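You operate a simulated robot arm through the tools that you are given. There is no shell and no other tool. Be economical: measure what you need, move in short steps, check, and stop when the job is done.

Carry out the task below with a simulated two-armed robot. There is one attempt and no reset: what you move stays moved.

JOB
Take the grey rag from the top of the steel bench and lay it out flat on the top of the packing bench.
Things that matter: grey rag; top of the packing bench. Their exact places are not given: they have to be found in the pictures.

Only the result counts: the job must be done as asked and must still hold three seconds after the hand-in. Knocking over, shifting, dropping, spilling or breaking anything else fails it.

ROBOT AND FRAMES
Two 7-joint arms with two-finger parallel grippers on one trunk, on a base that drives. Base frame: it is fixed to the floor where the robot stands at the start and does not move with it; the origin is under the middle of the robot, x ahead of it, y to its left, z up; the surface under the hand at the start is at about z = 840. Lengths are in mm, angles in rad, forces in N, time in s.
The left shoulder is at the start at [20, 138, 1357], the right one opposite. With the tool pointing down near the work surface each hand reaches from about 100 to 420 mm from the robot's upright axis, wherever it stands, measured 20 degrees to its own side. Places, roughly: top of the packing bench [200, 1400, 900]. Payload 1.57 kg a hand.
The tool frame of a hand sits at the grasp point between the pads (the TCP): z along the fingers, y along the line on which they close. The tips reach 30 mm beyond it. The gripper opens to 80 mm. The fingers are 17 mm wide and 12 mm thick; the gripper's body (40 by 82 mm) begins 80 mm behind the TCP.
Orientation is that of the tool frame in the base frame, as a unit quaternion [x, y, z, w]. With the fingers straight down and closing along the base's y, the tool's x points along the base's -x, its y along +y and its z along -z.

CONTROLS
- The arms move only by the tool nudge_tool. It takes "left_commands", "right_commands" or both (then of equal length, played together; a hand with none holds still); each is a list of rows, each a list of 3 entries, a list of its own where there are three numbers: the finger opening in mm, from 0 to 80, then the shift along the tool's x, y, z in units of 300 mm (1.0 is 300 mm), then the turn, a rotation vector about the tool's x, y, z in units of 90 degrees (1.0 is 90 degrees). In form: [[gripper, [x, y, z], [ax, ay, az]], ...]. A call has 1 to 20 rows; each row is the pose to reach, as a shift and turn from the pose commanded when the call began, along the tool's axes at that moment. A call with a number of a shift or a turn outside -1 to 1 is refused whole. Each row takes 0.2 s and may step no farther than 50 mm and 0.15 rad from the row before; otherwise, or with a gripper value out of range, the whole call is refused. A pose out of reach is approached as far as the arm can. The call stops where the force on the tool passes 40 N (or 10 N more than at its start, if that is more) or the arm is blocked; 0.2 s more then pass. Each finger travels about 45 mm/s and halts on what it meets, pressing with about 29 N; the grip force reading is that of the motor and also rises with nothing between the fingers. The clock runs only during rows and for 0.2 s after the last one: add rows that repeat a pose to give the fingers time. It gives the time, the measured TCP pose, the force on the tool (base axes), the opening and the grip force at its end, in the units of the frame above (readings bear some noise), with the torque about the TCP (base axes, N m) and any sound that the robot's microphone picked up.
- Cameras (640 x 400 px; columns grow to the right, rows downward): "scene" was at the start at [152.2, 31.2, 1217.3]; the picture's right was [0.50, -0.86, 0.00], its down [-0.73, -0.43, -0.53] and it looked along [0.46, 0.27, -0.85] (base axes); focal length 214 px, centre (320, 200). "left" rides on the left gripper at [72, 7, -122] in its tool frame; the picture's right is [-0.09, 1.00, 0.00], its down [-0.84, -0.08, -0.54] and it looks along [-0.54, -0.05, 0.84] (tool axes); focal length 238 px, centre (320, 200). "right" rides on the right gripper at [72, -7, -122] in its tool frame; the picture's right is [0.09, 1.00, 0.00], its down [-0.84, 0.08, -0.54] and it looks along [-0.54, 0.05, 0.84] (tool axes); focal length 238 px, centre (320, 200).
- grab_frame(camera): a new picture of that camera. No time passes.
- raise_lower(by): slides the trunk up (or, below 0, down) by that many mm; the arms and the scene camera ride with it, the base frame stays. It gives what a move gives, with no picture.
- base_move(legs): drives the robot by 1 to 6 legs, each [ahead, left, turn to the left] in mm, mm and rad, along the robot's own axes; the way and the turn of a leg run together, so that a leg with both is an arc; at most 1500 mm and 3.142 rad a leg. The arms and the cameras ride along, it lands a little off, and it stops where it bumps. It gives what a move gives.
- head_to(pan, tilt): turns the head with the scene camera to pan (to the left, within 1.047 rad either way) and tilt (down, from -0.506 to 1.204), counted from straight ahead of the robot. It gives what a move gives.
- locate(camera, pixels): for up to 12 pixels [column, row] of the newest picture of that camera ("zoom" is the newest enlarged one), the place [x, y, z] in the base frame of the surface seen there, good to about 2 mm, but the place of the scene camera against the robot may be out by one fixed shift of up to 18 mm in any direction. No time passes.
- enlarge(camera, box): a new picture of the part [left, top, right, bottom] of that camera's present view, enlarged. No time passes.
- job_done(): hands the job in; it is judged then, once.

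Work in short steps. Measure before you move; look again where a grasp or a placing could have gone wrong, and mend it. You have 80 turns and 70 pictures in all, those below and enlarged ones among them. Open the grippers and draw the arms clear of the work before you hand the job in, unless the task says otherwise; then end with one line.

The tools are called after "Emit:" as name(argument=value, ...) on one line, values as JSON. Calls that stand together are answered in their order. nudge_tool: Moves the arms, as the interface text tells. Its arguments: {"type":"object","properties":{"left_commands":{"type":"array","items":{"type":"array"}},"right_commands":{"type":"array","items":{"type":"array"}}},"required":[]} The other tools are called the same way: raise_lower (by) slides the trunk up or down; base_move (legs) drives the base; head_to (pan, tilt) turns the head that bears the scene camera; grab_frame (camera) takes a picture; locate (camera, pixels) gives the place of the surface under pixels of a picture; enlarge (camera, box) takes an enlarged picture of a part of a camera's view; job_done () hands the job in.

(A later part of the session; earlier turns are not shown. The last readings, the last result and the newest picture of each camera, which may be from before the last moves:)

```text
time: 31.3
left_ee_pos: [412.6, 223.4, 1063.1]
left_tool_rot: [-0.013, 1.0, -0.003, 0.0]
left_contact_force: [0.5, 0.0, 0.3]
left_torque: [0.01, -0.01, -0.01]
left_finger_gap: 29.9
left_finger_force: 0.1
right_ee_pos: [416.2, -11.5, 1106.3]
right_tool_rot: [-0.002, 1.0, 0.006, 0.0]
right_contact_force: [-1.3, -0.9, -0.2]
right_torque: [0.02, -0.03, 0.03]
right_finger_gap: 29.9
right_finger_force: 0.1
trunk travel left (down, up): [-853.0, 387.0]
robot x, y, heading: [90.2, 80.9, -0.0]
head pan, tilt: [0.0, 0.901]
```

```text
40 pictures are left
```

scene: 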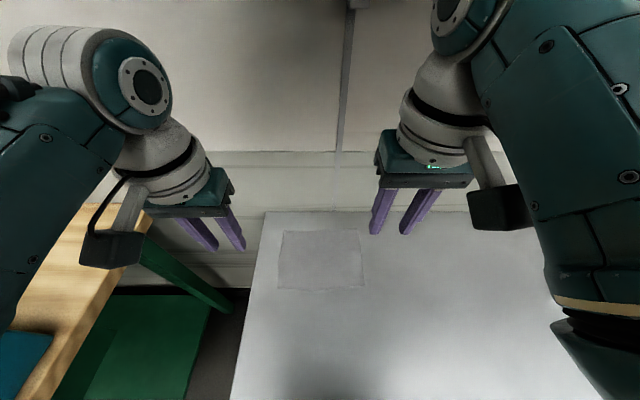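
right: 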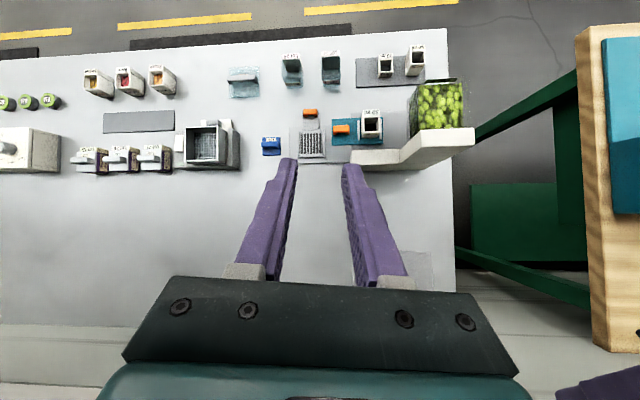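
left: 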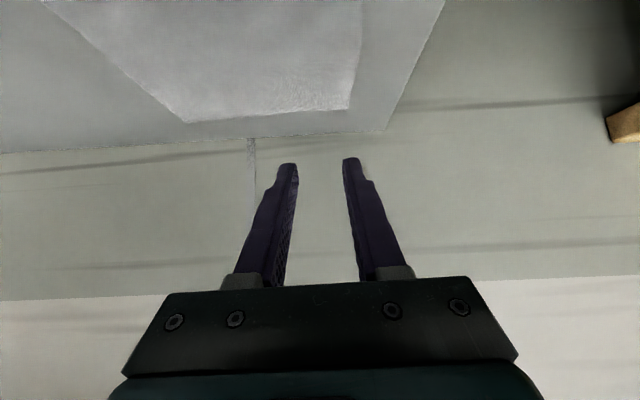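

Works well. Lower the trunk 100 mm, then bring the hands over the two near corners.

Emit:
raise_lower(by=-100)

Emit:
nudge_tool(left_commands=[[32, [-0.013, -0.105, 0.1], [0, 0, 0]], [32, [-0.025, -0.21, 0.2], [0, 0, 0]], [32, [-0.025, -0.21, 0.2], [0, 0, 0]]], right_commands=[[32, [-0.006, 0.045, 0.165], [0, 0, 0]], [32, [-0.013, 0.09, 0.33], [0, 0, 0]], [32, [-0.013, 0.09, 0.33], [0, 0, 0]]])

Emit:
grab_frame(camera="left")

Emit:
grab_frame(camera="right")

```text
time: 32.6
left_ee_pos: [413.1, 223.2, 964.2]
left_tool_rot: [-0.013, 1.0, -0.002, 0.0]
left_contact_force: [0.1, 0.9, -0.1]
left_torque: [-0.03, -0.01, 0.02]
left_finger_gap: 30.0
left_finger_force: 0.1
right_ee_pos: [417.9, -11.9, 1005.4]
right_tool_rot: [-0.001, 1.0, 0.005, 0.0]
right_contact_force: [-0.4, -0.1, 0.4]
right_torque: [-0.04, 0.0, -0.01]
right_finger_gap: 29.8
right_finger_force: 0.0
trunk travel left (down, up): [-753.0, 487.0]
robot x, y, heading: [93.0, 84.0, -0.002]
head pan, tilt: [0.0, 0.901]
```

```text
refused: row 1 steps farther than a row can; nothing moved
```

```text
39 pictures are left
```

left: 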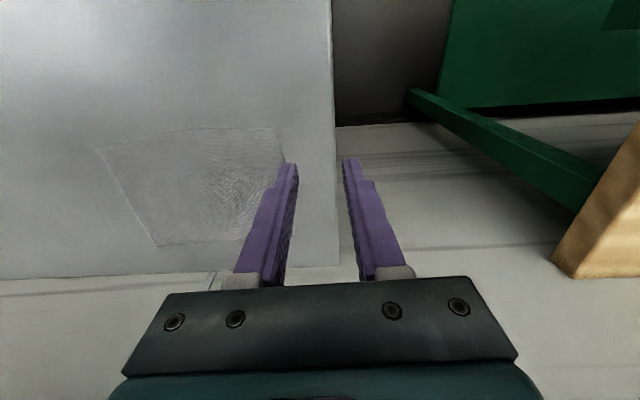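

```text
38 pictures are left
```

right: 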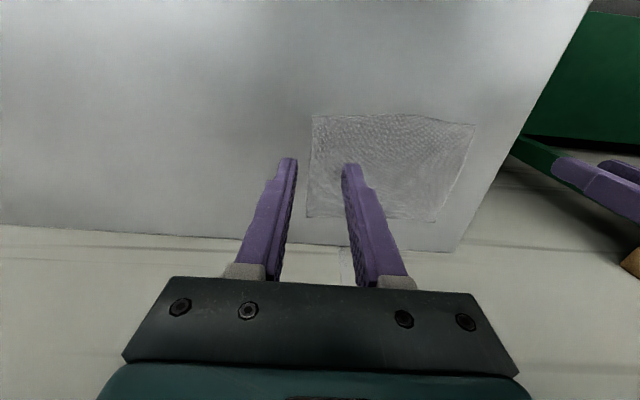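

The step was too long; I'll locate the corners in these pictures and use more rows.

Emit:
locate(camera="left", pixels=[[100, 150], [190, 133], [275, 130], [158, 243]])

Emit:
locate(camera="right", pixels=[[314, 117], [400, 117], [472, 126], [433, 218], [309, 214]])

Emit:
nudge_tool(left_commands=[[32, [-0.008, -0.07, 0.066], [0, 0, 0]], [32, [-0.016, -0.14, 0.133], [0, 0, 0]], [32, [-0.025, -0.21, 0.2], [0, 0, 0]], [32, [-0.025, -0.21, 0.2], [0, 0, 0]]], right_commands=[[32, [-0.004, 0.03, 0.11], [0, 0, 0]], [32, [-0.008, 0.06, 0.22], [0, 0, 0]], [32, [-0.013, 0.09, 0.33], [0, 0, 0]], [32, [-0.013, 0.09, 0.33], [0, 0, 0]]])

```text
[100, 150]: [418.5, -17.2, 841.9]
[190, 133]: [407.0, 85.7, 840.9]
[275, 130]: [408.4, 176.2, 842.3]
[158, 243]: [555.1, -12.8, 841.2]
```

```text
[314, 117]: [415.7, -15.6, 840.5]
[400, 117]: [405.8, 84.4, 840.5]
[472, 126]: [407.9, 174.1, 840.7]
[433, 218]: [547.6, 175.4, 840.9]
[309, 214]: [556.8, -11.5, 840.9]
```

```text
time: 33.6
left_ee_pos: [423.6, 159.2, 903.3]
left_tool_rot: [-0.013, 1.0, -0.002, 0.0]
left_contact_force: [-0.3, -0.3, 0.1]
left_torque: [0.02, 0.02, 0.01]
left_finger_gap: 31.9
left_finger_force: 0.0
right_ee_pos: [420.3, 15.5, 906.4]
right_tool_rot: [-0.002, 1.0, 0.005, 0.001]
right_contact_force: [0.1, 0.0, -0.8]
right_torque: [-0.03, 0.02, 0.02]
right_finger_gap: 32.0
right_finger_force: 0.1
trunk travel left (down, up): [-753.0, 487.0]
robot x, y, heading: [87.3, 80.0, 0.003]
head pan, tilt: [0.0, 0.901]
```

The rag moved only slightly: near edge x≈407–417, y≈−16 to 176. I'll lower both hands so the tips are about 1 mm above the cloth.

Emit:
nudge_tool(left_commands=[[32, [0.01, -0.014, 0.05], [0, 0, 0]], [32, [0.01, -0.014, 0.1], [0, 0, 0]], [32, [0.01, -0.014, 0.108], [0, 0, 0]], [32, [0.01, -0.014, 0.108], [0, 0, 0]]], right_commands=[[32, [-0.027, -0.035, 0.05], [0, 0, 0]], [32, [-0.027, -0.035, 0.1], [0, 0, 0]], [32, [-0.027, -0.035, 0.117], [0, 0, 0]], [32, [-0.027, -0.035, 0.117], [0, 0, 0]]])

```text
time: 34.6
left_ee_pos: [419.3, 154.6, 873.6]
left_tool_rot: [-0.012, 1.0, -0.002, 0.0]
left_contact_force: [0.1, 0.2, 0.2]
left_torque: [-0.01, 0.01, -0.04]
left_finger_gap: 32.0
left_finger_force: 0.1
right_ee_pos: [430.4, 6.1, 873.0]
right_tool_rot: [-0.002, 1.0, 0.005, 0.0]
right_contact_force: [-0.2, 0.8, 1.4]
right_torque: [-0.02, 0.0, -0.01]
right_finger_gap: 31.7
right_finger_force: 0.1
trunk travel left (down, up): [-753.0, 487.0]
robot x, y, heading: [91.0, 83.2, -0.002]
head pan, tilt: [0.0, 0.901]
```

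Tracking is clean. I'll press down ~5 mm, then close the fingers slowly to pinch the cloth.

Emit:
nudge_tool(left_commands=[[32, [0, 0, 0.008], [0, 0, 0]], [32, [0, 0, 0.016], [0, 0, 0]], [32, [0, 0, 0.018], [0, 0, 0]], [24, [0, 0, 0.018], [0, 0, 0]], [16, [0, 0, 0.018], [0, 0, 0]], [8, [0, 0, 0.018], [0, 0, 0]], [0, [0, 0, 0.018], [0, 0, 0]], [0, [0, 0, 0.018], [0, 0, 0]]], right_commands=[[32, [0, 0, 0.008], [0, 0, 0]], [32, [0, 0, 0.016], [0, 0, 0]], [32, [0, 0, 0.018], [0, 0, 0]], [24, [0, 0, 0.018], [0, 0, 0]], [16, [0, 0, 0.018], [0, 0, 0]], [8, [0, 0, 0.018], [0, 0, 0]], [0, [0, 0, 0.018], [0, 0, 0]], [0, [0, 0, 0.018], [0, 0, 0]]])

Emit:
grab_frame(camera="left")

Emit:
grab_frame(camera="right")

```text
time: 35.4
left_ee_pos: [425.1, 154.9, 871.7]
left_tool_rot: [-0.013, 1.0, -0.003, 0.004]
left_contact_force: [-5.0, 2.5, 27.7]
left_torque: [0.39, 0.16, 0.08]
left_finger_gap: 32.1
left_finger_force: 0.0
right_ee_pos: [435.9, 7.3, 871.9]
right_tool_rot: [-0.002, 1.0, 0.005, 0.005]
right_contact_force: [-4.6, -1.5, 29.2]
right_torque: [-0.55, 0.26, -0.07]
right_finger_gap: 32.1
right_finger_force: 0.1
trunk travel left (down, up): [-753.0, 487.0]
robot x, y, heading: [88.6, 81.9, -0.002]
head pan, tilt: [0.0, 0.901]
stopped in row 3 (left hand): the force on the tool passed its limit at 44 N (the readings are from after the stop); the commanded pose is now the measured one
```

```text
37 pictures are left
```

left: 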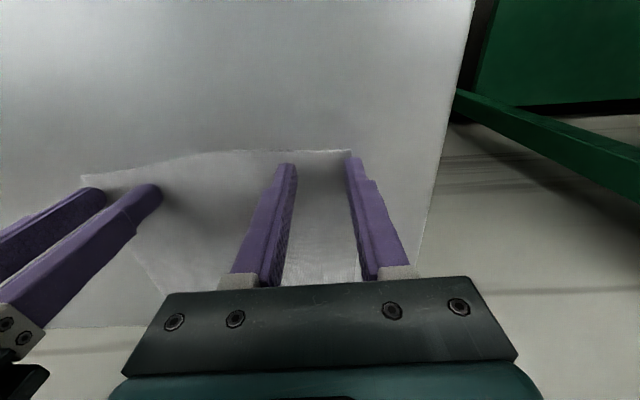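

```text
36 pictures are left
```

right: 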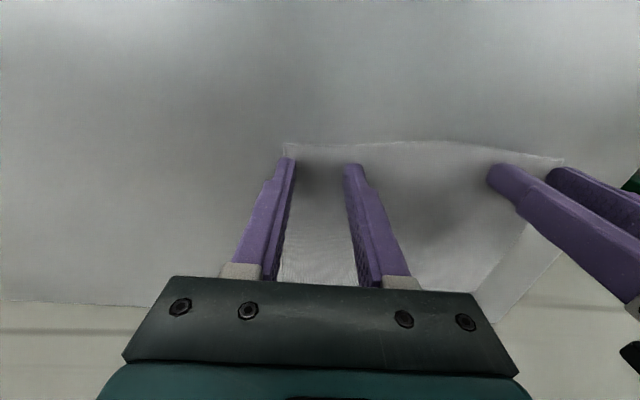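

Both hands press the cloth at ≈28 N. I'll close here.

Emit:
nudge_tool(left_commands=[[24, [0, 0, 0], [0, 0, 0]], [16, [0, 0, 0], [0, 0, 0]], [8, [0, 0, 0], [0, 0, 0]], [0, [0, 0, 0], [0, 0, 0]], [0, [0, 0, 0], [0, 0, 0]], [0, [0, 0, 0], [0, 0, 0]]], right_commands=[[24, [0, 0, 0], [0, 0, 0]], [16, [0, 0, 0], [0, 0, 0]], [8, [0, 0, 0], [0, 0, 0]], [0, [0, 0, 0], [0, 0, 0]], [0, [0, 0, 0], [0, 0, 0]], [0, [0, 0, 0], [0, 0, 0]]])

Emit:
grab_frame(camera="left")

Emit:
grab_frame(camera="right")

```text
time: 36.8
left_ee_pos: [426.9, 153.8, 871.5]
left_tool_rot: [-0.013, 1.0, -0.003, 0.005]
left_contact_force: [-0.5, -4.9, 36.9]
left_torque: [-0.06, 0.11, 0.01]
left_finger_gap: 4.6
left_finger_force: 25.4
right_ee_pos: [436.3, 8.6, 871.6]
right_tool_rot: [-0.002, 1.0, 0.008, 0.006]
right_contact_force: [0.5, 6.7, 35.2]
right_torque: [0.07, 0.12, -0.06]
right_finger_gap: 2.5
right_finger_force: 23.6
trunk travel left (down, up): [-753.0, 487.0]
robot x, y, heading: [89.6, 81.0, 0.002]
head pan, tilt: [0.0, 0.901]
```

```text
35 pictures are left
```

left: 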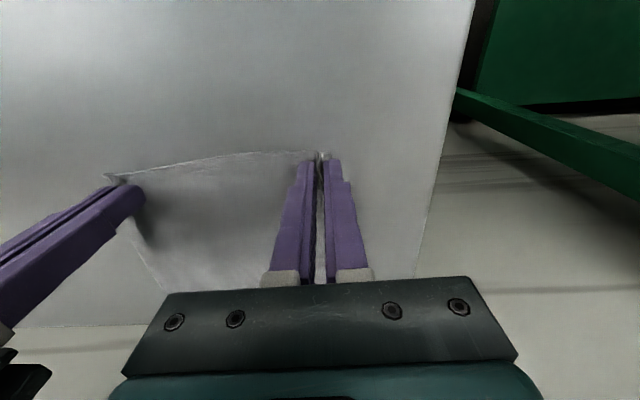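

```text
34 pictures are left
```

right: 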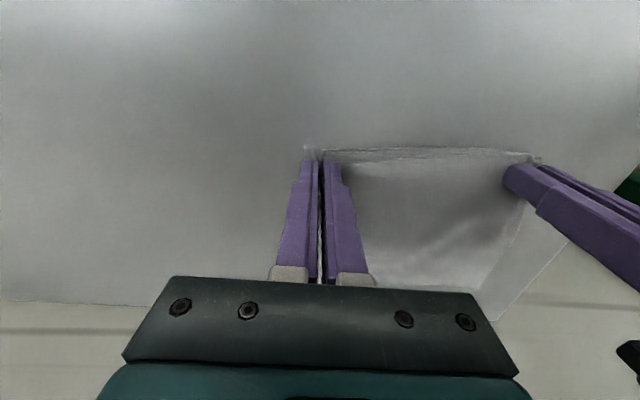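

Both grippers hold cloth (gaps 4.6 and 2.5 mm). I'll lift both together by 90 mm and check.

Emit:
nudge_tool(left_commands=[[0, [0, 0, -0.05], [0, 0, 0]], [0, [0, 0, -0.12], [0, 0, 0]], [0, [0, 0, -0.2], [0, 0, 0]], [0, [0, 0, -0.3], [0, 0, 0]], [0, [0, 0, -0.3], [0, 0, 0]]], right_commands=[[0, [0, 0, -0.05], [0, 0, 0]], [0, [0, 0, -0.12], [0, 0, 0]], [0, [0, 0, -0.2], [0, 0, 0]], [0, [0, 0, -0.3], [0, 0, 0]], [0, [0, 0, -0.3], [0, 0, 0]]])

Emit:
grab_frame(camera="scene")

```text
time: 38.0
left_ee_pos: [417.7, 154.8, 958.9]
left_tool_rot: [-0.013, 1.0, -0.004, 0.003]
left_contact_force: [1.2, -11.8, 0.7]
left_torque: [-0.34, -0.05, 0.03]
left_finger_gap: 2.4
left_finger_force: 24.0
right_ee_pos: [431.7, 6.9, 958.4]
right_tool_rot: [-0.001, 1.0, 0.006, 0.002]
right_contact_force: [-0.1, 12.2, 0.2]
right_torque: [0.32, 0.02, -0.06]
right_finger_gap: 1.8
right_finger_force: 23.2
trunk travel left (down, up): [-753.0, 487.0]
robot x, y, heading: [91.5, 82.9, 0.002]
head pan, tilt: [0.0, 0.901]
```

```text
33 pictures are left
```

scene: 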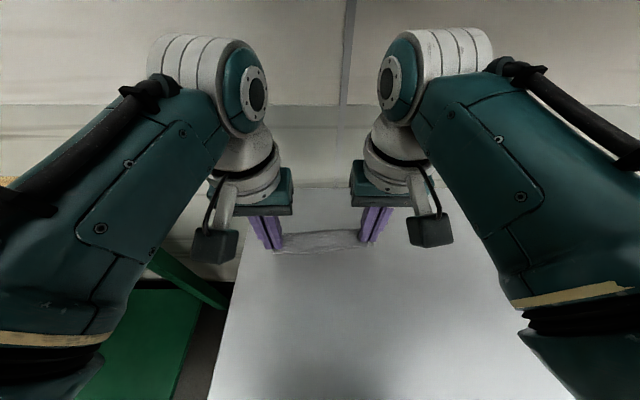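

The rag is held and hangs between both hands. I'll ease the tension slightly, raise the trunk 250 mm, and look left at the packing bench.

Emit:
nudge_tool(left_commands=[[0, [0, -0.008, 0], [0, 0, 0]], [0, [0.1, -0.008, 0], [0, 0, 0]], [0, [0.2, -0.008, 0], [0, 0, 0]]], right_commands=[[0, [0, 0.008, 0], [0, 0, 0]], [0, [0.1, 0.008, 0], [0, 0, 0]], [0, [0.22, 0.008, 0], [0, 0, 0]]])

Emit:
raise_lower(by=250)

Emit:
head_to(pan=1.04, tilt=0.6)

Emit:
grab_frame(camera="scene")

```text
time: 38.8
left_ee_pos: [357.9, 150.2, 958.9]
left_tool_rot: [-0.013, 1.0, -0.002, 0.002]
left_contact_force: [1.4, -5.2, 0.9]
left_torque: [-0.14, 0.03, 0.01]
left_finger_gap: 2.6
left_finger_force: 23.8
right_ee_pos: [362.6, 7.5, 958.9]
right_tool_rot: [-0.001, 1.0, 0.004, 0.003]
right_contact_force: [0.4, 5.8, -0.3]
right_torque: [0.15, 0.01, -0.01]
right_finger_gap: 2.2
right_finger_force: 23.6
trunk travel left (down, up): [-753.0, 487.0]
robot x, y, heading: [90.7, 83.0, -0.003]
head pan, tilt: [0.0, 0.901]
```

```text
time: 41.3
left_ee_pos: [359.1, 151.5, 1207.8]
left_tool_rot: [-0.013, 1.0, -0.004, 0.001]
left_contact_force: [1.3, -2.5, 0.2]
left_torque: [-0.08, 0.02, 0.01]
left_finger_gap: 2.2
left_finger_force: 24.2
right_ee_pos: [363.1, 7.3, 1208.9]
right_tool_rot: [-0.003, 1.0, 0.005, 0.003]
right_contact_force: [1.1, 3.7, -0.5]
right_torque: [0.12, 0.0, -0.03]
right_finger_gap: 1.6
right_finger_force: 23.5
trunk travel left (down, up): [-1003.0, 237.0]
robot x, y, heading: [87.9, 82.8, 0.004]
head pan, tilt: [0.0, 0.901]
```

```text
time: 42.6
left_ee_pos: [360.4, 150.4, 1209.3]
left_tool_rot: [-0.014, 1.0, -0.004, 0.002]
left_contact_force: [0.4, -3.4, -0.3]
left_torque: [-0.06, 0.0, 0.02]
left_finger_gap: 2.4
left_finger_force: 23.9
right_ee_pos: [365.0, 7.2, 1208.8]
right_tool_rot: [-0.002, 1.0, 0.004, 0.002]
right_contact_force: [0.6, 3.1, -0.2]
right_torque: [0.07, -0.02, -0.02]
right_finger_gap: 1.8
right_finger_force: 23.4
trunk travel left (down, up): [-1003.0, 237.0]
robot x, y, heading: [84.5, 81.5, 0.005]
head pan, tilt: [1.04, 0.6]
```

```text
32 pictures are left
```

scene: 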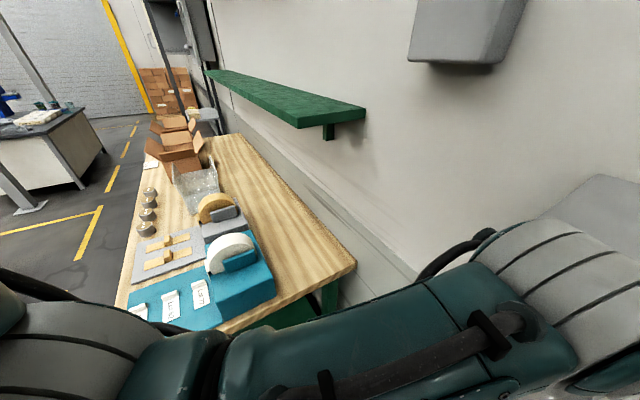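

Good view: the packing bench has a free wood strip at the back. I'll locate its bounds and the objects around it.

Emit:
locate(camera="scene", pixels=[[352, 262], [240, 138], [272, 285], [240, 235], [238, 212], [217, 185], [300, 250], [270, 200], [205, 160], [253, 235], [340, 120], [362, 108]])

Emit:
locate(camera="scene", pixels=[[225, 325], [120, 305], [245, 175], [225, 160], [200, 210], [190, 135], [230, 205], [260, 240], [205, 75], [330, 130]])

```text
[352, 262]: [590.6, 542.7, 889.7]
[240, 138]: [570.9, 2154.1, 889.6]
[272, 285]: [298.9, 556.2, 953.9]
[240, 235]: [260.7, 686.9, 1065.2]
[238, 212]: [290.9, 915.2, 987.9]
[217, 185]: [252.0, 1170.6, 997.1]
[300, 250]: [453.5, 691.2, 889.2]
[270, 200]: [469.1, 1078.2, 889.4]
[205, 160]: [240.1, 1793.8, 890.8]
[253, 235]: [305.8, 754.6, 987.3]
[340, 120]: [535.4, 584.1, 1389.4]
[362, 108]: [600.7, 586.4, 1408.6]
```

```text
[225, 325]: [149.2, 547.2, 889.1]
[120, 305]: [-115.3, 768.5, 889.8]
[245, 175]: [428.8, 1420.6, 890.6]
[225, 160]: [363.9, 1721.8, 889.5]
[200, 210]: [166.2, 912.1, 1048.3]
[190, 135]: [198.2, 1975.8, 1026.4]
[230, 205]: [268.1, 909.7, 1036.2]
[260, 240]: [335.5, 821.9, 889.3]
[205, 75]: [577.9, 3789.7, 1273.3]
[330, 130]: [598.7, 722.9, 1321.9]
```

The free strip is x≈320–590 at z≈880. I'll measure how low the forearm hangs relative to the hand and where the tall objects are, to pick the y station.

Emit:
locate(camera="scene", pixels=[[430, 300], [300, 340], [500, 270], [230, 360], [400, 380], [215, 165], [180, 180], [150, 190], [148, 225], [160, 160], [185, 150], [195, 195]])

Emit:
head_to(pan=0.7, tilt=1.2)

Emit:
grab_frame(camera="scene")

```text
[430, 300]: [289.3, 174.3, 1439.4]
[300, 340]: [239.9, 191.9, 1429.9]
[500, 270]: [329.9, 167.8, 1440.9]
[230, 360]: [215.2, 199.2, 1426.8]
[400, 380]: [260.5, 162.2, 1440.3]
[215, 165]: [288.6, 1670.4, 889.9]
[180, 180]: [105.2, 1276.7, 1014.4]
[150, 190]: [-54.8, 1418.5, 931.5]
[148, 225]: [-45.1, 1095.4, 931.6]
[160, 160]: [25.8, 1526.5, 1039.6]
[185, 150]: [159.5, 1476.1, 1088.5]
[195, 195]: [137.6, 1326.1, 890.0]
```

```text
time: 43.6
left_ee_pos: [358.9, 150.7, 1208.9]
left_tool_rot: [-0.013, 1.0, -0.003, 0.001]
left_contact_force: [-0.1, -3.4, 1.0]
left_torque: [-0.08, 0.01, 0.0]
left_finger_gap: 2.1
left_finger_force: 23.7
right_ee_pos: [364.0, 7.6, 1209.0]
right_tool_rot: [-0.002, 1.0, 0.006, 0.002]
right_contact_force: [0.3, 2.6, 0.2]
right_torque: [0.11, -0.01, 0.0]
right_finger_gap: 1.7
right_finger_force: 24.0
trunk travel left (down, up): [-1003.0, 237.0]
robot x, y, heading: [89.0, 81.1, 0.002]
head pan, tilt: [0.7, 1.201]
```

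```text
31 pictures are left
```

scene: 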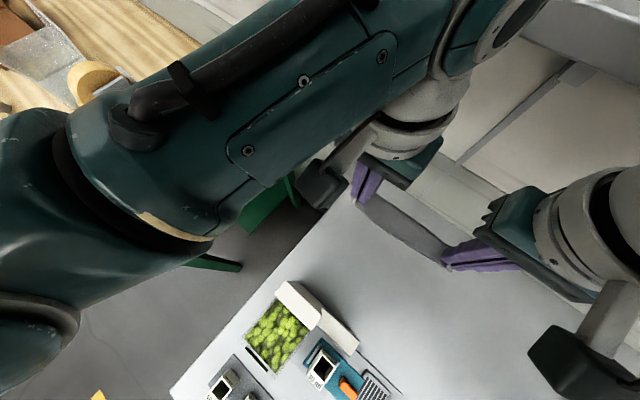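

The forearms' undersides will be ≈115 mm above the hand, so I want the stretch at y≈1030, between the discs and the bag, where objects are lowest. I'll raise 60 mm and drive left 950 mm.

Emit:
raise_lower(by=60)

Emit:
base_move(legs=[[0, 950, 0]])

Emit:
head_to(pan=0.0, tilt=1.1)

Emit:
grab_frame(camera="scene")

```text
time: 44.6
left_ee_pos: [358.4, 150.5, 1268.1]
left_tool_rot: [-0.014, 1.0, -0.003, 0.001]
left_contact_force: [-0.6, -3.2, 0.6]
left_torque: [-0.09, -0.02, 0.02]
left_finger_gap: 2.3
left_finger_force: 24.1
right_ee_pos: [362.6, 7.8, 1268.7]
right_tool_rot: [-0.001, 1.0, 0.005, 0.002]
right_contact_force: [0.0, 3.6, -0.3]
right_torque: [0.1, 0.0, -0.02]
right_finger_gap: 2.0
right_finger_force: 23.3
trunk travel left (down, up): [-1063.0, 177.0]
robot x, y, heading: [94.0, 84.0, 0.001]
head pan, tilt: [0.7, 1.201]
```

```text
time: 49.5
left_ee_pos: [354.2, 1087.4, 1268.6]
left_tool_rot: [-0.017, 1.0, -0.003, 0.002]
left_contact_force: [0.3, -2.6, 0.5]
left_torque: [-0.1, 0.0, -0.01]
left_finger_gap: 2.3
left_finger_force: 23.6
right_ee_pos: [359.1, 944.8, 1269.8]
right_tool_rot: [-0.006, 1.0, 0.004, 0.002]
right_contact_force: [-0.3, 3.3, -0.4]
right_torque: [0.09, 0.01, -0.05]
right_finger_gap: 1.8
right_finger_force: 23.0
trunk travel left (down, up): [-1063.0, 177.0]
robot x, y, heading: [86.0, 1018.4, 0.01]
head pan, tilt: [0.7, 1.201]
```

```text
time: 50.6
left_ee_pos: [354.3, 1087.4, 1268.8]
left_tool_rot: [-0.017, 1.0, -0.003, 0.002]
left_contact_force: [-0.6, -3.8, 0.1]
left_torque: [-0.12, 0.01, 0.04]
left_finger_gap: 2.2
left_finger_force: 23.7
right_ee_pos: [358.9, 944.2, 1268.2]
right_tool_rot: [-0.005, 1.0, 0.004, 0.001]
right_contact_force: [-0.2, 3.6, -0.5]
right_torque: [0.12, 0.05, -0.05]
right_finger_gap: 1.8
right_finger_force: 23.7
trunk travel left (down, up): [-1063.0, 177.0]
robot x, y, heading: [87.3, 1016.5, 0.01]
head pan, tilt: [0.0, 1.1]
```

```text
30 pictures are left
```

scene: 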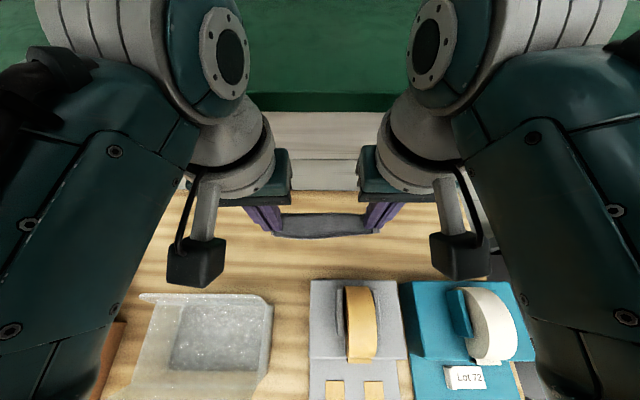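

I see the bag (200,340), cream disc (360,320) and white disc (490,325). I'll locate their extents.

Emit:
locate(camera="scene", pixels=[[150, 298], [268, 300], [250, 375], [360, 290], [360, 340], [312, 285], [400, 285], [495, 295], [495, 350], [525, 320], [320, 265], [320, 192]])

```text
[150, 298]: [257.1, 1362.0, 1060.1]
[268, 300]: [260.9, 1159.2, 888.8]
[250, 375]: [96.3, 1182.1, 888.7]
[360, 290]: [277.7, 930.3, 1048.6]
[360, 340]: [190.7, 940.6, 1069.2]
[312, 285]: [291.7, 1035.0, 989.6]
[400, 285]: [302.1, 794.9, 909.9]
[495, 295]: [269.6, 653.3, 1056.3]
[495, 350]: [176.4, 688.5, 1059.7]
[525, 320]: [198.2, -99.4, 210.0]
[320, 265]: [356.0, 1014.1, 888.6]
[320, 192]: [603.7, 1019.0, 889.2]
```

I'll centre the arms on the cream disc (y≈930) so it stays between the forearms: drive right 88 and ahead 85, then check.

Emit:
base_move(legs=[[0, -88, -0.01], [85, 0, 0]])

Emit:
grab_frame(camera="scene")

Emit:
locate(camera="scene", pixels=[[320, 260], [320, 180], [320, 140], [320, 95], [320, 40], [280, 220], [365, 220], [320, 238], [310, 300], [220, 330], [420, 330], [20, 330]])

```text
time: 52.2
left_ee_pos: [388.6, 994.7, 1267.3]
left_tool_rot: [-0.009, 1.0, -0.003, -0.003]
left_contact_force: [-7.1, 0.7, 2.0]
left_torque: [-0.51, -0.83, 0.05]
left_finger_gap: 2.2
left_finger_force: 23.4
right_ee_pos: [386.3, 852.5, 1269.7]
right_tool_rot: [-0.001, 1.0, 0.003, -0.012]
right_contact_force: [-22.6, 3.2, 11.7]
right_torque: [0.11, -3.05, -0.2]
right_finger_gap: 2.2
right_finger_force: 23.5
trunk travel left (down, up): [-1063.0, 177.0]
robot x, y, heading: [122.0, 927.9, -0.005]
head pan, tilt: [0.0, 1.1]
stopped in leg 2: the force on the tool passed its limit at 229 N (the readings are from after the stop); the commanded pose is now the measured one
```

```text
29 pictures are left
```

scene: 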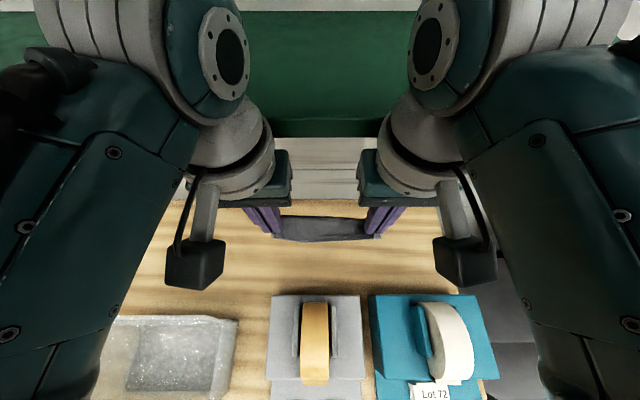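

```text
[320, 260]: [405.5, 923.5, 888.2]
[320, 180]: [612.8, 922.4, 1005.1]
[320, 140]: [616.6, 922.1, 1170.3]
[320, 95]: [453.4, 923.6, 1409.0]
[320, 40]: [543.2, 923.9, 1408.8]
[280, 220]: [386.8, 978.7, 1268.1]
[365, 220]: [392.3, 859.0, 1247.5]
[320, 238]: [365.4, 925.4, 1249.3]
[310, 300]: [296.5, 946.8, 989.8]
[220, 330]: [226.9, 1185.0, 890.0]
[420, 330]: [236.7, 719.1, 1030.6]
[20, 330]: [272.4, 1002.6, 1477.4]
```

The wrists bumped the green wall shelf (front edge x≈445, z≈1310–1400). I'll back off 45 mm, then lower under the shelf level and check.

Emit:
base_move(legs=[[-45, 0, 0]])

Emit:
raise_lower(by=-225)

Emit:
head_to(pan=0.0, tilt=0.6)

Emit:
grab_frame(camera="scene")

```text
time: 53.1
left_ee_pos: [347.0, 995.4, 1269.4]
left_tool_rot: [-0.009, 1.0, -0.003, -0.001]
left_contact_force: [0.1, -3.1, 0.0]
left_torque: [-0.13, -0.03, 0.03]
left_finger_gap: 1.9
left_finger_force: 23.6
right_ee_pos: [344.3, 852.6, 1269.8]
right_tool_rot: [-0.001, 1.0, 0.004, -0.011]
right_contact_force: [-0.5, 3.2, -0.3]
right_torque: [0.08, -0.01, -0.01]
right_finger_gap: 1.8
right_finger_force: 23.7
trunk travel left (down, up): [-1063.0, 177.0]
robot x, y, heading: [79.8, 930.1, -0.002]
head pan, tilt: [0.0, 1.1]
```

```text
time: 55.5
left_ee_pos: [347.6, 996.1, 1043.5]
left_tool_rot: [-0.01, 1.0, -0.004, -0.001]
left_contact_force: [0.0, -3.5, -0.3]
left_torque: [-0.1, 0.0, 0.03]
left_finger_gap: 2.4
left_finger_force: 23.6
right_ee_pos: [345.5, 852.7, 1044.7]
right_tool_rot: [-0.001, 1.0, 0.002, -0.011]
right_contact_force: [-0.9, 3.5, -0.4]
right_torque: [0.08, 0.0, -0.01]
right_finger_gap: 1.7
right_finger_force: 23.7
trunk travel left (down, up): [-838.0, 402.0]
robot x, y, heading: [76.0, 925.1, -0.008]
head pan, tilt: [0.0, 1.1]
```

```text
time: 56.4
left_ee_pos: [346.8, 995.4, 1044.0]
left_tool_rot: [-0.01, 1.0, -0.004, -0.001]
left_contact_force: [0.0, -4.4, -0.2]
left_torque: [-0.12, -0.01, -0.01]
left_finger_gap: 2.4
left_finger_force: 24.0
right_ee_pos: [345.3, 851.8, 1046.4]
right_tool_rot: [-0.001, 1.0, 0.003, -0.01]
right_contact_force: [0.3, 3.4, 0.8]
right_torque: [0.12, -0.01, 0.02]
right_finger_gap: 1.7
right_finger_force: 24.1
trunk travel left (down, up): [-838.0, 402.0]
robot x, y, heading: [77.8, 931.0, -0.002]
head pan, tilt: [0.0, 0.6]
```

```text
28 pictures are left
```

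scene: 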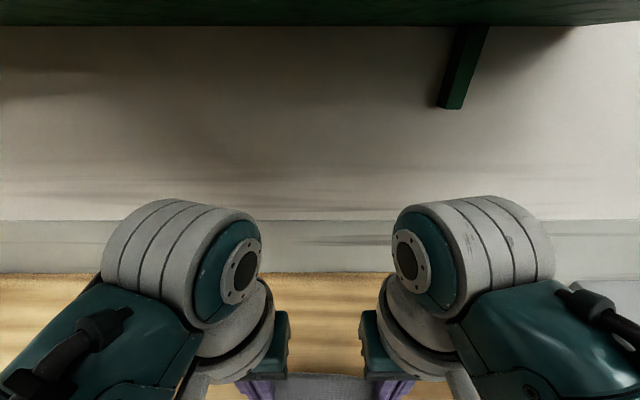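

Now I'll measure the shelf underside, bracket, and wrist tops.

Emit:
locate(camera="scene", pixels=[[320, 12], [320, 22], [450, 105], [465, 80], [180, 205], [480, 200], [160, 250], [480, 240], [320, 250], [320, 285], [100, 280], [150, 300]])

```text
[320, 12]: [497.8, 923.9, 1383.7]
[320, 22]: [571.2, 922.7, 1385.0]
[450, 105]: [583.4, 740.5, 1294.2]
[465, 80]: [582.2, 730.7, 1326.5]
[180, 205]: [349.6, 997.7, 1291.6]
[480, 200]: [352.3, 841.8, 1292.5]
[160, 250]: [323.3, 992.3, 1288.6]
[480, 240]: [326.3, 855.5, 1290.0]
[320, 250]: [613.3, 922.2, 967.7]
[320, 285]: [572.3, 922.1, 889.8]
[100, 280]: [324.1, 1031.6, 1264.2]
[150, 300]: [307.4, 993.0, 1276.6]
```

The shelf underside is ≈1376 and the wrist tops ≈1284, so I can drive in beneath it. I'll go ahead 85 mm.

Emit:
base_move(legs=[[85, 0, 0]])

Emit:
head_to(pan=0.0, tilt=1.1)

Emit:
grab_frame(camera="scene")

```text
time: 57.5
left_ee_pos: [434.0, 995.6, 1043.9]
left_tool_rot: [-0.009, 1.0, -0.004, -0.001]
left_contact_force: [-0.8, -3.3, 0.4]
left_torque: [-0.09, 0.0, 0.0]
left_finger_gap: 2.7
left_finger_force: 23.6
right_ee_pos: [430.5, 850.9, 1045.0]
right_tool_rot: [-0.001, 1.0, 0.003, -0.011]
right_contact_force: [-0.1, 3.2, -0.2]
right_torque: [0.11, -0.03, -0.01]
right_finger_gap: 1.7
right_finger_force: 23.4
trunk travel left (down, up): [-838.0, 402.0]
robot x, y, heading: [165.6, 932.4, -0.004]
head pan, tilt: [0.0, 0.6]
```

```text
time: 58.4
left_ee_pos: [434.1, 994.6, 1043.4]
left_tool_rot: [-0.009, 1.0, -0.004, -0.001]
left_contact_force: [0.7, -3.4, 0.6]
left_torque: [-0.11, 0.0, 0.02]
left_finger_gap: 2.1
left_finger_force: 24.4
right_ee_pos: [431.9, 851.0, 1045.8]
right_tool_rot: [0.0, 1.0, 0.003, -0.01]
right_contact_force: [0.4, 4.0, -0.2]
right_torque: [0.09, 0.02, -0.01]
right_finger_gap: 1.9
right_finger_force: 23.6
trunk travel left (down, up): [-838.0, 402.0]
robot x, y, heading: [165.2, 931.4, -0.001]
head pan, tilt: [0.0, 1.1]
```

```text
27 pictures are left
```

scene: 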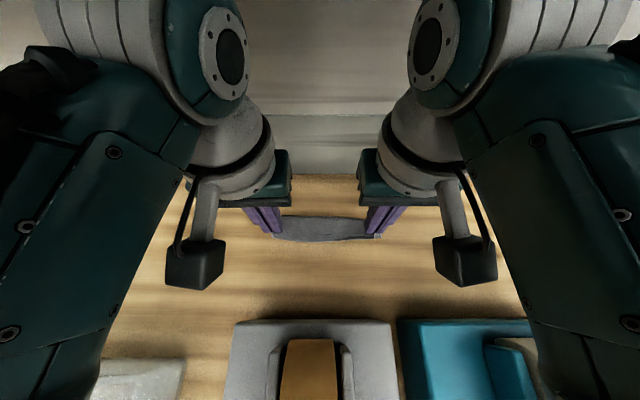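

All clear. I'll move the hands forward to x≈515 and lower until the rag's bottom edge touches the bench (TCP z≈1012).

Emit:
nudge_tool(left_commands=[[0, [-0.137, 0, 0.03], [0, 0, 0]], [0, [-0.273, 0, 0.06], [0, 0, 0]], [0, [-0.273, 0, 0.107], [0, 0, 0]], [0, [-0.273, 0, 0.107], [0, 0, 0]], [0, [-0.273, 0, 0.107], [0, 0, 0]]], right_commands=[[0, [-0.137, 0, 0.03], [0, 0, 0]], [0, [-0.275, 0, 0.06], [0, 0, 0]], [0, [-0.275, 0, 0.112], [0, 0, 0]], [0, [-0.275, 0, 0.112], [0, 0, 0]], [0, [-0.275, 0, 0.112], [0, 0, 0]]])

Emit:
grab_frame(camera="scene")

Emit:
enlarge(camera="scene", box=[220, 140, 420, 265])

```text
time: 59.6
left_ee_pos: [515.5, 996.2, 1012.3]
left_tool_rot: [-0.009, 1.0, -0.003, 0.0]
left_contact_force: [-0.3, -1.7, 0.3]
left_torque: [-0.05, 0.02, 0.01]
left_finger_gap: 2.1
left_finger_force: 24.0
right_ee_pos: [513.8, 853.3, 1010.2]
right_tool_rot: [0.0, 1.0, 0.004, -0.011]
right_contact_force: [-0.7, 1.8, 0.1]
right_torque: [0.07, 0.01, 0.0]
right_finger_gap: 1.8
right_finger_force: 24.1
trunk travel left (down, up): [-838.0, 402.0]
robot x, y, heading: [165.6, 928.1, -0.001]
head pan, tilt: [0.0, 1.1]
```

```text
26 pictures are left
```

scene: 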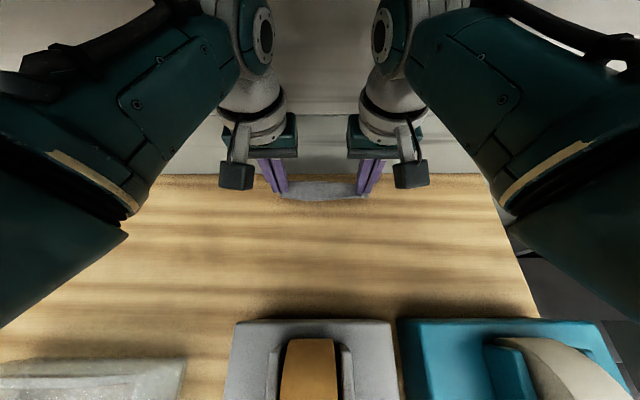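

```text
3.20 times, centred on (320, 202) of scene
```

zoom: 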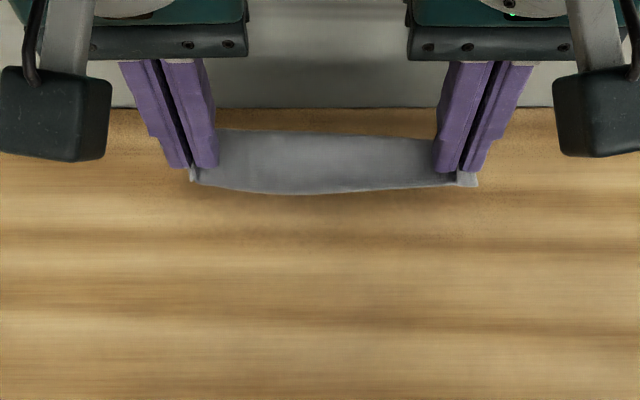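

The cloth's position behind the fingers is ambiguous; I'll locate points on it in the zoom.

Emit:
locate(camera="zoom", pixels=[[230, 135], [320, 140], [425, 145], [320, 165], [300, 188], [200, 178], [466, 180], [320, 205], [320, 115], [250, 160]])

Emit:
grab_frame(camera="left")

```text
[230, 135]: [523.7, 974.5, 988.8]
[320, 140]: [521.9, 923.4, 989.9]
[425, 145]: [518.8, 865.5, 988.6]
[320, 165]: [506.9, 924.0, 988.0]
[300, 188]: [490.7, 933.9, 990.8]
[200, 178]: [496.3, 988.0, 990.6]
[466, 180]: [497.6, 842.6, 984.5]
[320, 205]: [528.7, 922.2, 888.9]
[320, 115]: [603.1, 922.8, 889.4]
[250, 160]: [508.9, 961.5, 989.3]
```

```text
24 pictures are left
```

left: 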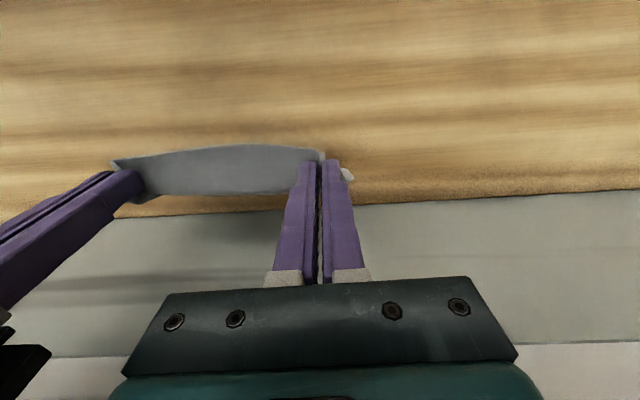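

The cloth lies over the fingertips (z≈980) and hangs from x≈522, its lower edge about at the bench. I'll lay it down by an arc: pull back toward the robot while lowering until the tips are ≈3 mm above the bench.

Emit:
nudge_tool(left_commands=[[0, [0.05, 0, 0.006], [0, 0, 0]], [0, [0.09, 0, 0.012], [0, 0, 0]], [0, [0.135, 0, 0.028], [0, 0, 0]], [0, [0.175, 0, 0.047], [0, 0, 0]], [0, [0.21, 0, 0.073], [0, 0, 0]], [0, [0.247, 0, 0.103], [0, 0, 0]], [0, [0.275, 0, 0.138], [0, 0, 0]], [0, [0.303, 0, 0.175], [0, 0, 0]], [0, [0.329, 0, 0.23], [0, 0, 0]], [0, [0.342, 0, 0.277], [0, 0, 0]], [0, [0.352, 0, 0.313], [0, 0, 0]], [0, [0.373, 0, 0.325], [0, 0, 0]], [0, [0.373, 0, 0.325], [0, 0, 0]]], right_commands=[[0, [0.05, 0, 0.006], [0, 0, 0]], [0, [0.09, 0, 0.012], [0, 0, 0]], [0, [0.135, 0, 0.028], [0, 0, 0]], [0, [0.175, 0, 0.047], [0, 0, 0]], [0, [0.21, 0, 0.073], [0, 0, 0]], [0, [0.247, 0, 0.103], [0, 0, 0]], [0, [0.275, 0, 0.138], [0, 0, 0]], [0, [0.303, 0, 0.175], [0, 0, 0]], [0, [0.329, 0, 0.23], [0, 0, 0]], [0, [0.342, 0, 0.275], [0, 0, 0]], [0, [0.352, 0, 0.308], [0, 0, 0]], [0, [0.373, 0, 0.318], [0, 0, 0]], [0, [0.373, 0, 0.318], [0, 0, 0]]])

Emit:
grab_frame(camera="scene")

Emit:
enlarge(camera="scene", box=[220, 140, 420, 265])

```text
time: 62.4
left_ee_pos: [413.4, 994.1, 918.0]
left_tool_rot: [-0.008, 1.0, -0.003, 0.005]
left_contact_force: [22.6, 5.6, 12.8]
left_torque: [-0.76, 4.26, -0.43]
left_finger_gap: 2.1
left_finger_force: 24.0
right_ee_pos: [410.2, 854.1, 920.5]
right_tool_rot: [-0.001, 1.0, 0.002, -0.005]
right_contact_force: [16.8, -4.5, 9.6]
right_torque: [0.54, 3.14, 0.33]
right_finger_gap: 1.9
right_finger_force: 23.6
trunk travel left (down, up): [-838.0, 402.0]
robot x, y, heading: [164.8, 930.3, -0.007]
head pan, tilt: [0.0, 1.1]
```

```text
23 pictures are left
```

scene: 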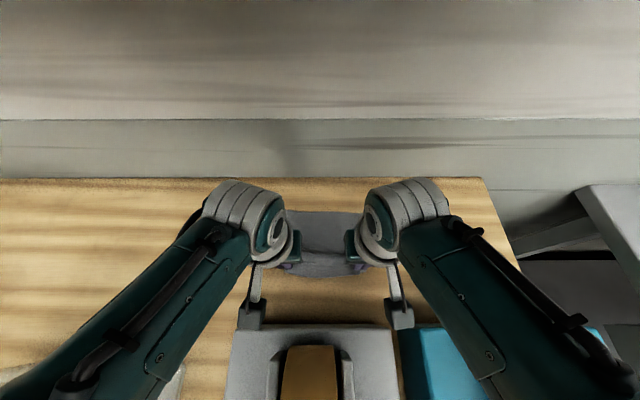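

```text
3.20 times, centred on (320, 202) of scene
```

zoom: 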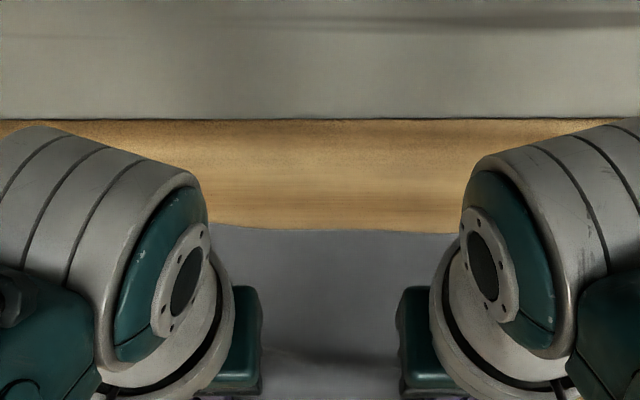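

Force +22 N in x with torque: the wrist camera housings are touching the grey fixture behind. I'll move forward 15 mm at once to relieve it.

Emit:
nudge_tool(left_commands=[[0, [-0.05, 0, -0.005], [0, 0, 0]], [0, [-0.05, 0, -0.005], [0, 0, 0]]], right_commands=[[0, [-0.05, 0, -0.005], [0, 0, 0]], [0, [-0.05, 0, -0.005], [0, 0, 0]]])

Emit:
head_to(pan=0.0, tilt=1.2)

Emit:
grab_frame(camera="scene")

```text
time: 63.0
left_ee_pos: [417.1, 992.9, 917.4]
left_tool_rot: [-0.009, 1.0, -0.004, -0.002]
left_contact_force: [-0.6, -0.5, 0.4]
left_torque: [-0.01, -0.02, -0.01]
left_finger_gap: 2.3
left_finger_force: 23.3
right_ee_pos: [415.4, 853.8, 917.6]
right_tool_rot: [0.0, 1.0, 0.002, -0.011]
right_contact_force: [0.3, 0.2, 0.3]
right_torque: [-0.03, -0.01, -0.02]
right_finger_gap: 1.6
right_finger_force: 23.8
trunk travel left (down, up): [-838.0, 402.0]
robot x, y, heading: [165.0, 928.1, -0.003]
head pan, tilt: [0.0, 1.1]
```

```text
time: 63.7
left_ee_pos: [417.9, 993.6, 917.6]
left_tool_rot: [-0.009, 1.0, -0.003, 0.0]
left_contact_force: [-0.5, 0.7, -0.1]
left_torque: [0.0, -0.04, -0.01]
left_finger_gap: 2.4
left_finger_force: 24.3
right_ee_pos: [416.2, 853.5, 918.6]
right_tool_rot: [0.001, 1.0, 0.003, -0.01]
right_contact_force: [-1.0, -0.5, 0.1]
right_torque: [-0.02, 0.04, 0.03]
right_finger_gap: 1.9
right_finger_force: 23.6
trunk travel left (down, up): [-838.0, 402.0]
robot x, y, heading: [166.8, 928.8, -0.005]
head pan, tilt: [0.0, 1.201]
```

```text
21 pictures are left
```

scene: 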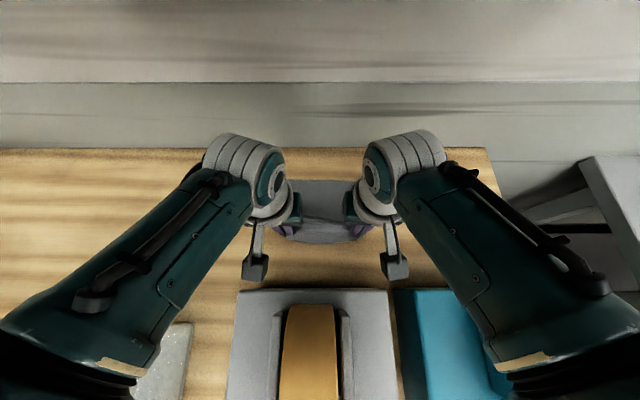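

Force is gone. I'll check the grey fixture hasn't moved (earlier back-left corner (292,1035,990), back edge x≈296) and measure the rag.

Emit:
locate(camera="scene", pixels=[[241, 293], [383, 293], [315, 293], [398, 293], [320, 185], [320, 240], [320, 218], [285, 215], [257, 265], [395, 265], [320, 265], [283, 235]])

Emit:
enlarge(camera="scene", box=[220, 170, 420, 300])

```text
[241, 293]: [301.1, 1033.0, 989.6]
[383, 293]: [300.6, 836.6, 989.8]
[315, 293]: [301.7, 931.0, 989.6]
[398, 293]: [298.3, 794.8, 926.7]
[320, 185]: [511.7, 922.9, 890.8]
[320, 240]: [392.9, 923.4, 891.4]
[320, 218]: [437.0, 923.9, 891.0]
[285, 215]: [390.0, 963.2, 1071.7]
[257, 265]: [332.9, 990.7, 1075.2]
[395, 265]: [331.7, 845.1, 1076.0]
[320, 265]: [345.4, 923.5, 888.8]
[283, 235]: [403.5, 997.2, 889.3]
```

```text
3.08 times, centred on (320, 235) of scene
```

zoom: 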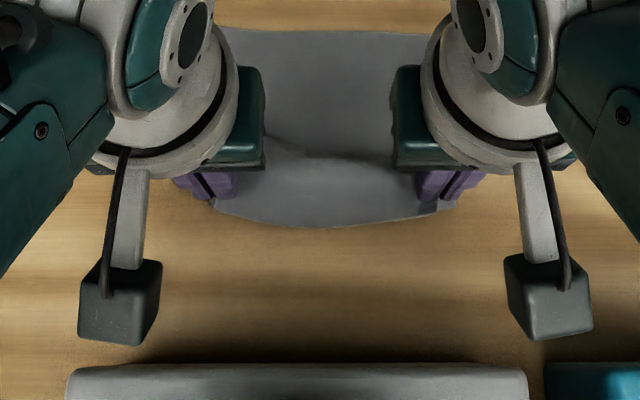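

The fixture is unmoved (back edge x≈301), and the rag lies on the bench at x≈385–515. I'll lower the tips to the surface, stretch outward slightly, and open.

Emit:
nudge_tool(left_commands=[[0, [0, 0.005, 0.01], [0, 0, 0]], [0, [0.005, 0.01, 0.018], [0, 0, 0]], [0, [0.005, 0.01, 0.018], [0, 0, 0]], [8, [0.005, 0.01, 0.018], [0, 0, 0]], [16, [0.005, 0.01, 0.016], [0, 0, 0]], [24, [0.005, 0.01, 0.014], [0, 0, 0]], [30, [0.005, 0.01, 0.01], [0, 0, 0]], [30, [0.005, 0.01, 0.01], [0, 0, 0]]], right_commands=[[0, [0, -0.005, 0.01], [0, 0, 0]], [0, [0.005, -0.01, 0.018], [0, 0, 0]], [0, [0.005, -0.01, 0.018], [0, 0, 0]], [8, [0.005, -0.01, 0.018], [0, 0, 0]], [16, [0.005, -0.01, 0.016], [0, 0, 0]], [24, [0.005, -0.01, 0.014], [0, 0, 0]], [30, [0.005, -0.01, 0.01], [0, 0, 0]], [30, [0.005, -0.01, 0.01], [0, 0, 0]]])

Emit:
enlarge(camera="scene", box=[220, 170, 420, 300])

Emit:
grab_frame(camera="left")

```text
time: 65.5
left_ee_pos: [416.4, 998.6, 912.5]
left_tool_rot: [-0.008, 1.0, -0.004, -0.002]
left_contact_force: [-0.1, 0.3, 0.0]
left_torque: [0.01, -0.01, 0.02]
left_finger_gap: 29.9
left_finger_force: 0.1
right_ee_pos: [413.6, 849.9, 913.8]
right_tool_rot: [0.0, 1.0, 0.003, -0.011]
right_contact_force: [-0.2, 0.7, -0.7]
right_torque: [0.01, 0.0, 0.03]
right_finger_gap: 30.1
right_finger_force: 0.0
trunk travel left (down, up): [-838.0, 402.0]
robot x, y, heading: [165.0, 931.1, -0.001]
head pan, tilt: [0.0, 1.201]
```

```text
3.08 times, centred on (320, 235) of scene
```

zoom: 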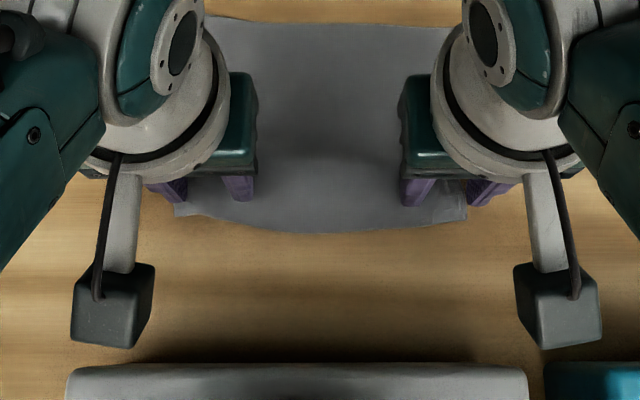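

```text
18 pictures are left
```

left: 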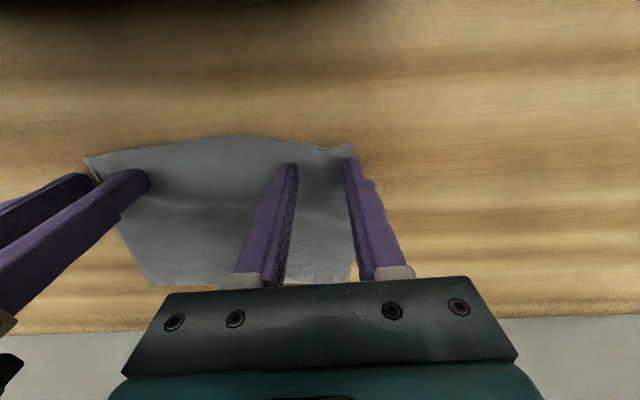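

The cloth spread open nicely. I'll lift both hands 120 mm straight up and inspect.

Emit:
nudge_tool(left_commands=[[30, [0, 0, -0.05], [0, 0, 0]], [30, [0, 0, -0.15], [0, 0, 0]], [30, [0, 0, -0.28], [0, 0, 0]], [30, [0, 0, -0.4], [0, 0, 0]], [30, [0, 0, -0.4], [0, 0, 0]]], right_commands=[[30, [0, 0, -0.05], [0, 0, 0]], [30, [0, 0, -0.15], [0, 0, 0]], [30, [0, 0, -0.28], [0, 0, 0]], [30, [0, 0, -0.4], [0, 0, 0]], [30, [0, 0, -0.4], [0, 0, 0]]])

Emit:
grab_frame(camera="left")

Emit:
grab_frame(camera="right")

```text
time: 66.7
left_ee_pos: [420.2, 1002.3, 1032.6]
left_tool_rot: [-0.009, 1.0, 0.001, -0.001]
left_contact_force: [0.0, -0.2, 0.0]
left_torque: [0.01, 0.01, -0.02]
left_finger_gap: 29.9
left_finger_force: 0.0
right_ee_pos: [417.9, 847.2, 1034.1]
right_tool_rot: [-0.001, 1.0, 0.0, -0.011]
right_contact_force: [-0.2, -0.5, 0.4]
right_torque: [-0.01, 0.03, -0.01]
right_finger_gap: 30.2
right_finger_force: 0.0
trunk travel left (down, up): [-838.0, 402.0]
robot x, y, heading: [165.2, 930.7, -0.003]
head pan, tilt: [0.0, 1.201]
```

```text
17 pictures are left
```

left: 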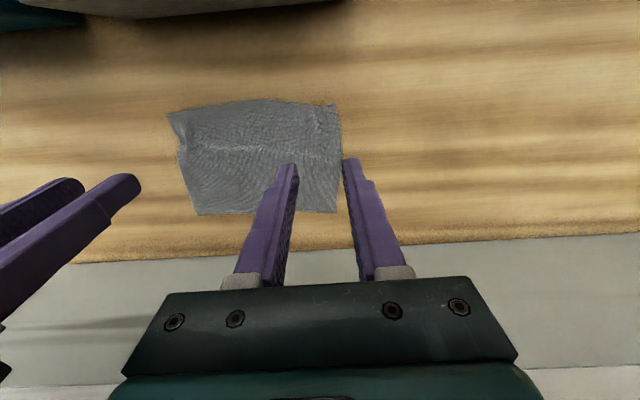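

```text
16 pictures are left
```

right: 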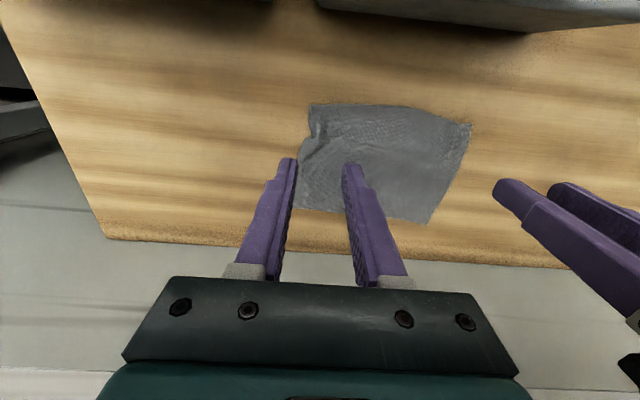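

The rag lies spread, with a small wrinkle at the right near corner. I'll measure its height and extents.

Emit:
enlarge(camera="right", box=[270, 80, 490, 240])

Emit:
locate(camera="right", pixels=[[311, 105], [318, 128], [308, 150], [345, 140], [400, 110], [466, 127], [428, 218], [304, 205], [390, 160], [312, 118], [325, 112], [330, 145]])

```text
2.50 times, centred on (380, 160) of right
```

zoom: 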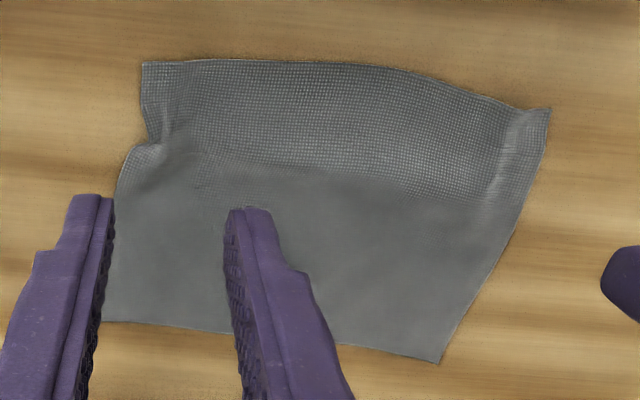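

```text
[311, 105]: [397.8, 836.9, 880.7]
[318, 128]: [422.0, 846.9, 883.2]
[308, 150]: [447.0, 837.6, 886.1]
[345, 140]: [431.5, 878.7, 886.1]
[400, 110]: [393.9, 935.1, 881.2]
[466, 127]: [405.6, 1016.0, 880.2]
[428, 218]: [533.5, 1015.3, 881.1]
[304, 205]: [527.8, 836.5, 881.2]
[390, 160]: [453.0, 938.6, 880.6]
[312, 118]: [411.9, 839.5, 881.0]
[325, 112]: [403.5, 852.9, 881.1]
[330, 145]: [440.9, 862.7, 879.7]
```

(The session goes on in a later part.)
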